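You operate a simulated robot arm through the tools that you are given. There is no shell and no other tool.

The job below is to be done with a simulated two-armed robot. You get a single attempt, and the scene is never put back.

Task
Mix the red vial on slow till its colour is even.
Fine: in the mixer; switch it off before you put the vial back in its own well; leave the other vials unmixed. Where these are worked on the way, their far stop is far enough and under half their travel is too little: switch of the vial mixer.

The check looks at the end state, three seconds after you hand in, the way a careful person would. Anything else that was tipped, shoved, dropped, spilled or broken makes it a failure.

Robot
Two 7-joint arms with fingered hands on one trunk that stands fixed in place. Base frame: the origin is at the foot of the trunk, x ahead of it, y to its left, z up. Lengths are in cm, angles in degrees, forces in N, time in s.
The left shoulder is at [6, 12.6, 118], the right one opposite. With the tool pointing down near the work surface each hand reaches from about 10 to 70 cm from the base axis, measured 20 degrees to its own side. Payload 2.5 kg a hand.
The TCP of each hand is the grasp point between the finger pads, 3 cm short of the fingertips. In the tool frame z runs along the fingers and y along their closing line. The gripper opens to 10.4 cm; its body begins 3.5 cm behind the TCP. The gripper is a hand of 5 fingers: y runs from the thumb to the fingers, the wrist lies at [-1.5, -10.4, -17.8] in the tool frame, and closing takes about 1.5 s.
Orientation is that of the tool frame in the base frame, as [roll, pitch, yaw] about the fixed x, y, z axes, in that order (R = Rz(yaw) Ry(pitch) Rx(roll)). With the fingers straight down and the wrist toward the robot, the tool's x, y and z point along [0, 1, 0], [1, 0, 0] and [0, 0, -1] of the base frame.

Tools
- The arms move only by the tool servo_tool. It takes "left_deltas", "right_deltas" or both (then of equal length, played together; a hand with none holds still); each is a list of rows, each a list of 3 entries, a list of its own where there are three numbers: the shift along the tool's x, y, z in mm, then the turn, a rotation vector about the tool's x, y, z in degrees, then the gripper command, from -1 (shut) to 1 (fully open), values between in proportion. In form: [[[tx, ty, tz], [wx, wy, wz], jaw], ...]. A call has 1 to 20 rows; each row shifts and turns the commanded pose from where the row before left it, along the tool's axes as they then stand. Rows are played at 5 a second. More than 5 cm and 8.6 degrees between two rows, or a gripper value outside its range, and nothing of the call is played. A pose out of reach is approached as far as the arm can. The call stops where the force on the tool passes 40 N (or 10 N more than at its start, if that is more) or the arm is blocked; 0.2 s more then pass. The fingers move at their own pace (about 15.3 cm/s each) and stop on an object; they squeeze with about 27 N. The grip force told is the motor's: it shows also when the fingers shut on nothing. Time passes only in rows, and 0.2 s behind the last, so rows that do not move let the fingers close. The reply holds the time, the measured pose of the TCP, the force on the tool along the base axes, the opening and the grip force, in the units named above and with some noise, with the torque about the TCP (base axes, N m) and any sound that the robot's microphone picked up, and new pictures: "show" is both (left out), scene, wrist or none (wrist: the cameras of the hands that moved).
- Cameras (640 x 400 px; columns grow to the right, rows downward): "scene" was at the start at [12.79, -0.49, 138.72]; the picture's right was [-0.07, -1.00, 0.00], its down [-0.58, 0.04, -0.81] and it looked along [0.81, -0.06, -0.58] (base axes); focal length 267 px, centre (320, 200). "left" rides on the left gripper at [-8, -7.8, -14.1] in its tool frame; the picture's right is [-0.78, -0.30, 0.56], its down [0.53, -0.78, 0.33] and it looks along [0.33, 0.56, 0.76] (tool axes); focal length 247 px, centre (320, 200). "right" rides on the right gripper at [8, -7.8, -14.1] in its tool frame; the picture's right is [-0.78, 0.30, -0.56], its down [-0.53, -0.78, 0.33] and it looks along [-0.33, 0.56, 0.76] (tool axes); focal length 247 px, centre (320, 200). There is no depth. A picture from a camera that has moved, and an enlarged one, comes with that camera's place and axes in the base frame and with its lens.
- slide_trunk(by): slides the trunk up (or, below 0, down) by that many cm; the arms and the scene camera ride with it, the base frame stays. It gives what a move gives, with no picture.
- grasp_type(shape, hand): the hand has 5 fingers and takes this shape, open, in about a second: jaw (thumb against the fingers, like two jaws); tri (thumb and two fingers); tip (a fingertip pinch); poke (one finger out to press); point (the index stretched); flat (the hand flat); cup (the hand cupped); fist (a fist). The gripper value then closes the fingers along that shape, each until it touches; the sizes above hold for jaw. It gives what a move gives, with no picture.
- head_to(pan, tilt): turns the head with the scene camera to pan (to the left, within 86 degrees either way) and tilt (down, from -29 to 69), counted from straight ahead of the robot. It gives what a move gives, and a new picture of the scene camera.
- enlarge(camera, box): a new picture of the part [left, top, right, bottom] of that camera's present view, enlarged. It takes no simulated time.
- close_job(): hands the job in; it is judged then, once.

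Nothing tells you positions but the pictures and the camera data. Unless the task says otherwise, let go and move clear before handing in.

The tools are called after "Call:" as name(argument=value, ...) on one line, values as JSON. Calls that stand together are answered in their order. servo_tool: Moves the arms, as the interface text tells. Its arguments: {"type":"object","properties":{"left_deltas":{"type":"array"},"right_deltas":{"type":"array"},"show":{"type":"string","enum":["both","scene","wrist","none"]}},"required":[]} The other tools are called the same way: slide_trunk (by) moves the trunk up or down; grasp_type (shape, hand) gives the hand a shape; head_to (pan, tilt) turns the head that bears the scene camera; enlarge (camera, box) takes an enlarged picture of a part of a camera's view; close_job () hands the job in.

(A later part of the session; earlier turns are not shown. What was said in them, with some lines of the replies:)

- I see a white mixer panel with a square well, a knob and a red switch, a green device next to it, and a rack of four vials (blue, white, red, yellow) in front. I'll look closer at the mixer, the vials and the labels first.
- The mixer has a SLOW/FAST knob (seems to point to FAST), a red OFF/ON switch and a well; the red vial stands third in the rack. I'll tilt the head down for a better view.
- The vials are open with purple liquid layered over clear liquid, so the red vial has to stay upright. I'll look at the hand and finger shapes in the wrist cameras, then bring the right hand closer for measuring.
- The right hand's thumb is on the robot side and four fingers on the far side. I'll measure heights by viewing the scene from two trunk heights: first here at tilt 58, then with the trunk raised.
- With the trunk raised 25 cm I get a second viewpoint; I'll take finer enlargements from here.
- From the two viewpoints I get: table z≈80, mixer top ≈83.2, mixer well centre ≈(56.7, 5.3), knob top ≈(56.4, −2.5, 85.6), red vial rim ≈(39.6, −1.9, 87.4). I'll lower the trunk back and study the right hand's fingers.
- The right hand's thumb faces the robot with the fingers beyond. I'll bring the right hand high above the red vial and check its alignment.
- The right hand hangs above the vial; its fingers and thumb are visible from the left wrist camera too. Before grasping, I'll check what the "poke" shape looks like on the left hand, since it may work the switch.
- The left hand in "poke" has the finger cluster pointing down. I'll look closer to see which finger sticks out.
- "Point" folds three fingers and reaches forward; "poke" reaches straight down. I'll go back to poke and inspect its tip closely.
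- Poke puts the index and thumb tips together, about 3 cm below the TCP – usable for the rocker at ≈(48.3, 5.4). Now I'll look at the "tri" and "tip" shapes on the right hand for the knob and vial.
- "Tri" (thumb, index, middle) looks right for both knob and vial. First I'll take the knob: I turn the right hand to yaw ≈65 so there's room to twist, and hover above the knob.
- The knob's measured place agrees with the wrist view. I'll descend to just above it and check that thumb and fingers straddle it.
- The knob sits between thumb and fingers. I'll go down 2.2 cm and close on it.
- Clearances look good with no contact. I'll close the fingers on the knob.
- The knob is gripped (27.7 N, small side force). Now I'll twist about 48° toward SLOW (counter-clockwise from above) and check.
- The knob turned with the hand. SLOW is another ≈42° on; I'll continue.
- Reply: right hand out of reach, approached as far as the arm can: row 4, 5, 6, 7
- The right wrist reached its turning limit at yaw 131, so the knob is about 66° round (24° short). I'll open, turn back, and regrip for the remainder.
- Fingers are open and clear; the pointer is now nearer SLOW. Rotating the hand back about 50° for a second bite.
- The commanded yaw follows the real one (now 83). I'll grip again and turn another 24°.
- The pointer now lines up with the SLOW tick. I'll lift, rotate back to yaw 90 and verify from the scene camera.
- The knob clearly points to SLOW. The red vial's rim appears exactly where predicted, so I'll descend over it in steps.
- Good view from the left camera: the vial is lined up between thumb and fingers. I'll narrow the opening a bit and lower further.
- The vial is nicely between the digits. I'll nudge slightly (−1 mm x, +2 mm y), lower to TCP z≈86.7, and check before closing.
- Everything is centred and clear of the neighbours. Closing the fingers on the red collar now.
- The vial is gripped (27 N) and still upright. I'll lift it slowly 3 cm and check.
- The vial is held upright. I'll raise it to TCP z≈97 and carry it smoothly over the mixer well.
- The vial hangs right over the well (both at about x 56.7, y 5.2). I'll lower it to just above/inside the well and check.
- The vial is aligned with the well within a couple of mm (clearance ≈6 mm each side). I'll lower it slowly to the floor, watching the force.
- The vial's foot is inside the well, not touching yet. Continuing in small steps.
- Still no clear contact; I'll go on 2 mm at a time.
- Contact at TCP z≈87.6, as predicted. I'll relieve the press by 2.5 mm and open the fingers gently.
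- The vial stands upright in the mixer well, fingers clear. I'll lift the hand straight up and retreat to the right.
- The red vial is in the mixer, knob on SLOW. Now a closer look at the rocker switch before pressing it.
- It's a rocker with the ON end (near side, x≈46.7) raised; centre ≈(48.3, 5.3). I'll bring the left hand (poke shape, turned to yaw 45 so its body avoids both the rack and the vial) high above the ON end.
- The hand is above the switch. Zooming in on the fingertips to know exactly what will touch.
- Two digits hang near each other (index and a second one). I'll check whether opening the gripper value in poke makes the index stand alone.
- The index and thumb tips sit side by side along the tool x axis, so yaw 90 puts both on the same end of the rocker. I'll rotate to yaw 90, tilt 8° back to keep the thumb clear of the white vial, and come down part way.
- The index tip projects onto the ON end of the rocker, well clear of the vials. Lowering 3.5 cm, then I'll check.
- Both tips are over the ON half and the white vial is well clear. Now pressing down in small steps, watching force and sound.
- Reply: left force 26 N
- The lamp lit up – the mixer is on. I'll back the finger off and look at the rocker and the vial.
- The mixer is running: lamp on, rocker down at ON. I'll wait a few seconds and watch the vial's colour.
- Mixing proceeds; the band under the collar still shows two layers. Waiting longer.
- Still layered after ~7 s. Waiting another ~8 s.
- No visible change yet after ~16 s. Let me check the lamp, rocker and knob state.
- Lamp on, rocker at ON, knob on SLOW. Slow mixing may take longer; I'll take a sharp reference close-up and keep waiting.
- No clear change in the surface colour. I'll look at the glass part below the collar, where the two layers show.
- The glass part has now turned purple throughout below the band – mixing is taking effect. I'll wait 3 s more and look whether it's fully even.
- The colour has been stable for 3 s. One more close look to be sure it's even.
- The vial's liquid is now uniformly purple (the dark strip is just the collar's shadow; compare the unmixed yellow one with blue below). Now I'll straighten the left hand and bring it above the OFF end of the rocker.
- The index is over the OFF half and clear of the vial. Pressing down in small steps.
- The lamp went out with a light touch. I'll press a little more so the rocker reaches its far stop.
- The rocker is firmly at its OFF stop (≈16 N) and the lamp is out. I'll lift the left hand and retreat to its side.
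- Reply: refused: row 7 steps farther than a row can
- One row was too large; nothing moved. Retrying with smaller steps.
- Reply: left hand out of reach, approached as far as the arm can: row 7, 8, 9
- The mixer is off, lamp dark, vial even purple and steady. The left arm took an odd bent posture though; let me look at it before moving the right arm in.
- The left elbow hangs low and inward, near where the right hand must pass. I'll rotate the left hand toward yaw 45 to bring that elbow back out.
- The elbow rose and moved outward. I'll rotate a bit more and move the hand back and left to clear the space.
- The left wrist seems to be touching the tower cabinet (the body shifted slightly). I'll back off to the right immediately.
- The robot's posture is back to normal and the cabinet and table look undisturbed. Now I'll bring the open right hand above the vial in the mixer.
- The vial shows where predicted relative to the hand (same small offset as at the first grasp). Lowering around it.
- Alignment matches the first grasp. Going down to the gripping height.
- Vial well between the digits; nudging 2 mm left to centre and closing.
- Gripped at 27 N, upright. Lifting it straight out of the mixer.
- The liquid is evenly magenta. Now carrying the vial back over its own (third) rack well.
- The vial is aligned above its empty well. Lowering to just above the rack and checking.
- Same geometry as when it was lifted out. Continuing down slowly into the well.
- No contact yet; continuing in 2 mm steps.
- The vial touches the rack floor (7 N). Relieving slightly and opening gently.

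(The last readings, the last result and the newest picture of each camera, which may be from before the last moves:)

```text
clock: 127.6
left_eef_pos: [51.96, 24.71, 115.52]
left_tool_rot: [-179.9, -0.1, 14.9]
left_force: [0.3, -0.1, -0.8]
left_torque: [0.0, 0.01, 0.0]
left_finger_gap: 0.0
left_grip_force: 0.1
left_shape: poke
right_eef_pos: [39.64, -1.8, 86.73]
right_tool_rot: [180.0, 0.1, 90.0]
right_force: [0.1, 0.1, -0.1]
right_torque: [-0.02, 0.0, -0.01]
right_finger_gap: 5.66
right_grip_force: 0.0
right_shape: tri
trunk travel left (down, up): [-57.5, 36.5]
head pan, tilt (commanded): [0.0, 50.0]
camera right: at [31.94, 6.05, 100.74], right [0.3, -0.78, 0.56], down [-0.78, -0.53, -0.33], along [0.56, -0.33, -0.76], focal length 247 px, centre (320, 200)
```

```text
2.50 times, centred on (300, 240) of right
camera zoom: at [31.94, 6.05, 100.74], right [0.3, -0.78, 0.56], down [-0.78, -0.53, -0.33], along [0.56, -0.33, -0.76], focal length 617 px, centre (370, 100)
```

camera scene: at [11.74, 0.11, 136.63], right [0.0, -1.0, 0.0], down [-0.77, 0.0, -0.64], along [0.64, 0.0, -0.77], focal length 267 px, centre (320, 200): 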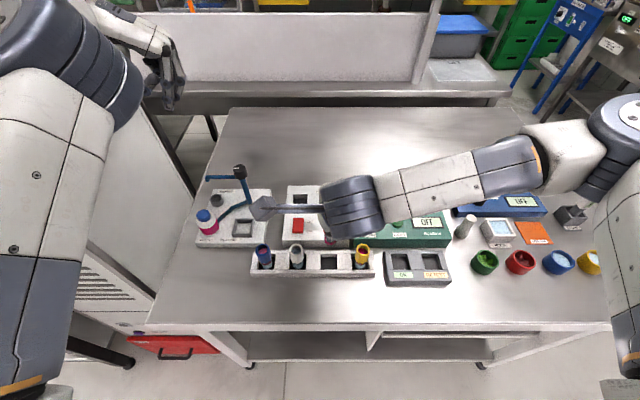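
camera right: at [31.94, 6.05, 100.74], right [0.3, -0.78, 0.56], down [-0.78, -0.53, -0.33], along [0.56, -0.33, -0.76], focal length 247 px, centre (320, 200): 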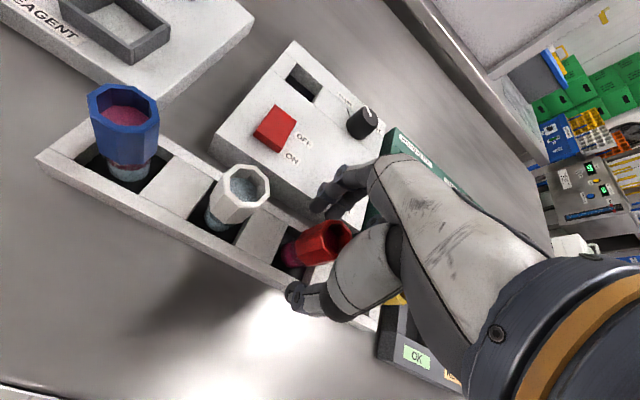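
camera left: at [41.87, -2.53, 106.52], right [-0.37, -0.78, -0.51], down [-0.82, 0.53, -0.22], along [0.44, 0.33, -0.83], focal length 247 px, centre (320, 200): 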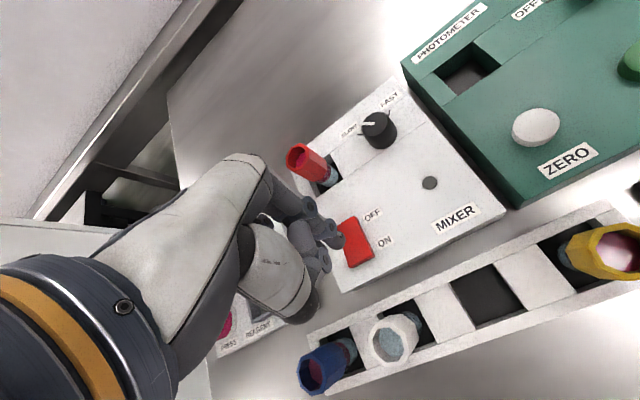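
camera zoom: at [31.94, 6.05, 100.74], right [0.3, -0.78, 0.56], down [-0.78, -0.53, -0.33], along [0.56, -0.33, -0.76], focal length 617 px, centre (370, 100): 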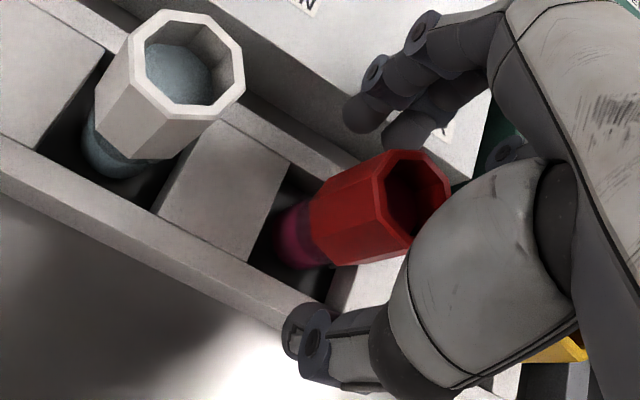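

The vial stands free in its own well. Lifting the right hand straight up and retreating to the right.

Call:
servo_tool(right_deltas=[[[0, 0, -12], [0, 0, 0], 0.1], [[0, 0, -22], [0, 0, 0], 0.1], [[0, 0, -35], [0, 0, 0], 0.1], [[0, 0, -45], [0, 0, 0], 0.1], [[0, 0, -45], [0, 0, 0], 0.1], [[0, 0, -40], [0, 0, 0], 0.1], [[-40, 10, -5], [0, 0, 0], 0.1], [[-40, 15, -5], [0, 0, 0], 0.1], [[-40, 15, 0], [0, 0, 0], 0.1], [[-40, 15, 0], [0, 0, 0], 0.1], [[0, 0, 0], [0, 0, 0], 0.1]], show="scene")

Call:
enlarge(camera="scene", box=[240, 160, 390, 290])

Call:
enlarge(camera="scene", box=[280, 230, 380, 290])

```text
clock: 130.0
left_eef_pos: [51.76, 24.72, 115.47]
left_tool_rot: [-180.0, -0.1, 14.9]
left_force: [0.5, -0.3, -0.1]
left_torque: [0.02, -0.03, 0.02]
left_finger_gap: 0.0
left_grip_force: 0.0
left_shape: poke
right_eef_pos: [45.29, -18.05, 107.48]
right_tool_rot: [180.0, 0.0, 90.0]
right_force: [-0.4, 0.3, -0.5]
right_torque: [0.02, -0.01, 0.01]
right_finger_gap: 5.67
right_grip_force: 0.1
right_shape: tri
trunk travel left (down, up): [-57.5, 36.5]
head pan, tilt (commanded): [0.0, 50.0]
camera scene: at [11.74, 0.12, 136.63], right [0.0, -1.0, 0.0], down [-0.77, 0.0, -0.64], along [0.64, 0.0, -0.77], focal length 267 px, centre (320, 200)
```

scene: 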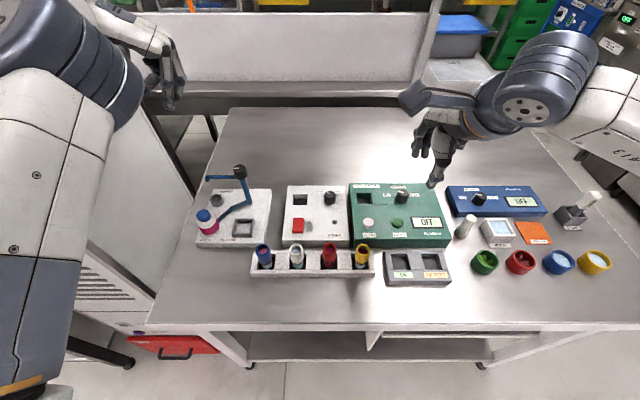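

```text
3.08 times, centred on (315, 225) of scene
camera zoom: at [11.74, 0.12, 136.63], right [0.0, -1.0, 0.0], down [-0.77, 0.0, -0.64], along [0.64, 0.0, -0.77], focal length 821 px, centre (335, 123)
```

zoom: 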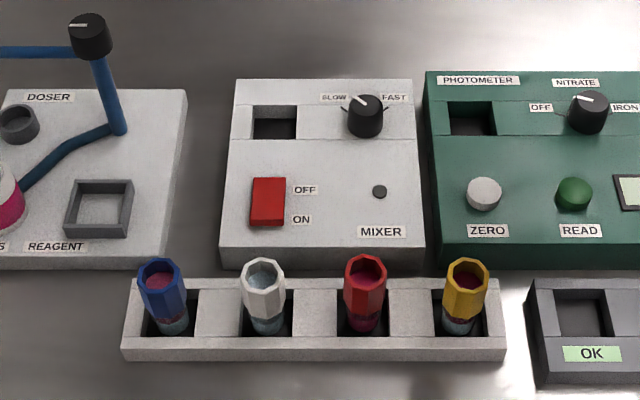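

```text
6.40 times, centred on (330, 260) of scene
camera zoom: at [11.74, 0.12, 136.63], right [0.0, -1.0, 0.0], down [-0.77, 0.0, -0.64], along [0.64, 0.0, -0.77], focal length 1707 px, centre (256, -184)
```

zoom: 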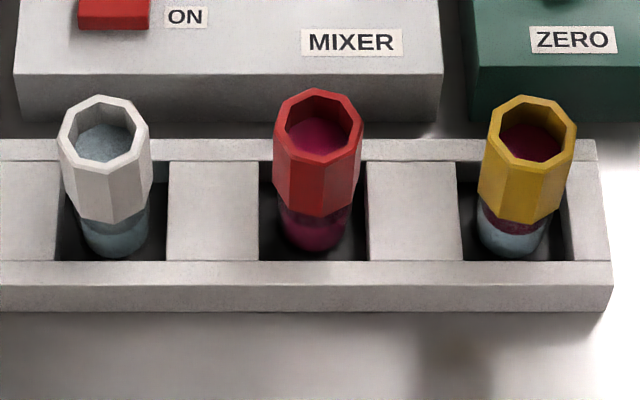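

The red vial is back in its own well with an even colour; mixer off, other vials still layered. One last check that the cabinet the left wrist brushed is unchanged versus my earlier view (pan 25, tilt 25).

Call:
head_to(pan=25, tilt=25)

```text
clock: 130.9
left_eef_pos: [51.93, 24.77, 115.61]
left_tool_rot: [-180.0, 0.0, 15.0]
left_force: [-0.4, -0.3, 0.0]
left_torque: [0.01, 0.03, 0.0]
left_finger_gap: 0.03
left_grip_force: 0.0
left_shape: poke
right_eef_pos: [45.22, -17.99, 107.54]
right_tool_rot: [180.0, 0.0, 89.9]
right_force: [-0.3, 0.2, 0.0]
right_torque: [-0.03, 0.0, 0.0]
right_finger_gap: 5.69
right_grip_force: 0.1
right_shape: tri
trunk travel left (down, up): [-57.5, 36.5]
head pan, tilt (commanded): [25.0, 25.0]
camera scene: at [12.39, 3.99, 140.37], right [0.42, -0.91, 0.0], down [-0.38, -0.18, -0.91], along [0.82, 0.38, -0.42], focal length 267 px, centre (320, 200)
```

scene: 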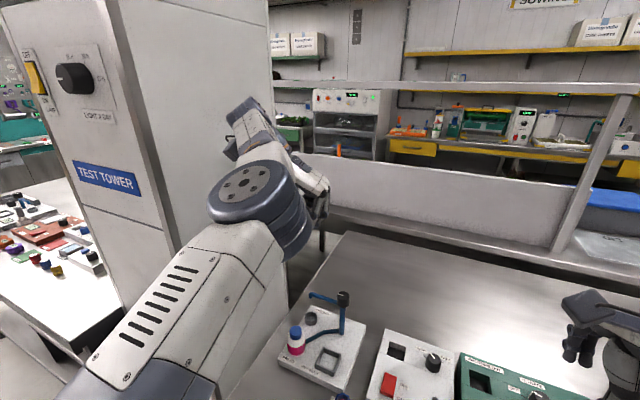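

The cabinet is exactly where it was, both hands are clear, and every point of the job is met: red vial evenly mixed on slow, switch at its OFF stop, vial in its own well, other vials untouched. Handing in.

Call:
close_job()

```text
The job is handed in.
```

I mixed the red vial on SLOW until its colour was even, and it is back in its own well in the rack. The job is handed in; I haven't seen the result of the check.

- **Mixing:** I turned the knob from FAST to SLOW before switching on. The vial had an even purple colour after about 25 s in the mixer.
- **Switch:** I pressed the switch to its OFF stop before lifting the vial out, and the lamp was dark. The knob is still on SLOW.
- **Other vials:** I didn't touch the blue, white or yellow vials. The layers in the blue and yellow ones still show.
- **One contact:** while I was moving the left arm out of the way, its wrist seems to have touched the "TEST TOWER" cabinet and pushed the robot about 1 cm off its pose. I backed off straight away. The cabinet and the items on the table look unchanged from earlier views.
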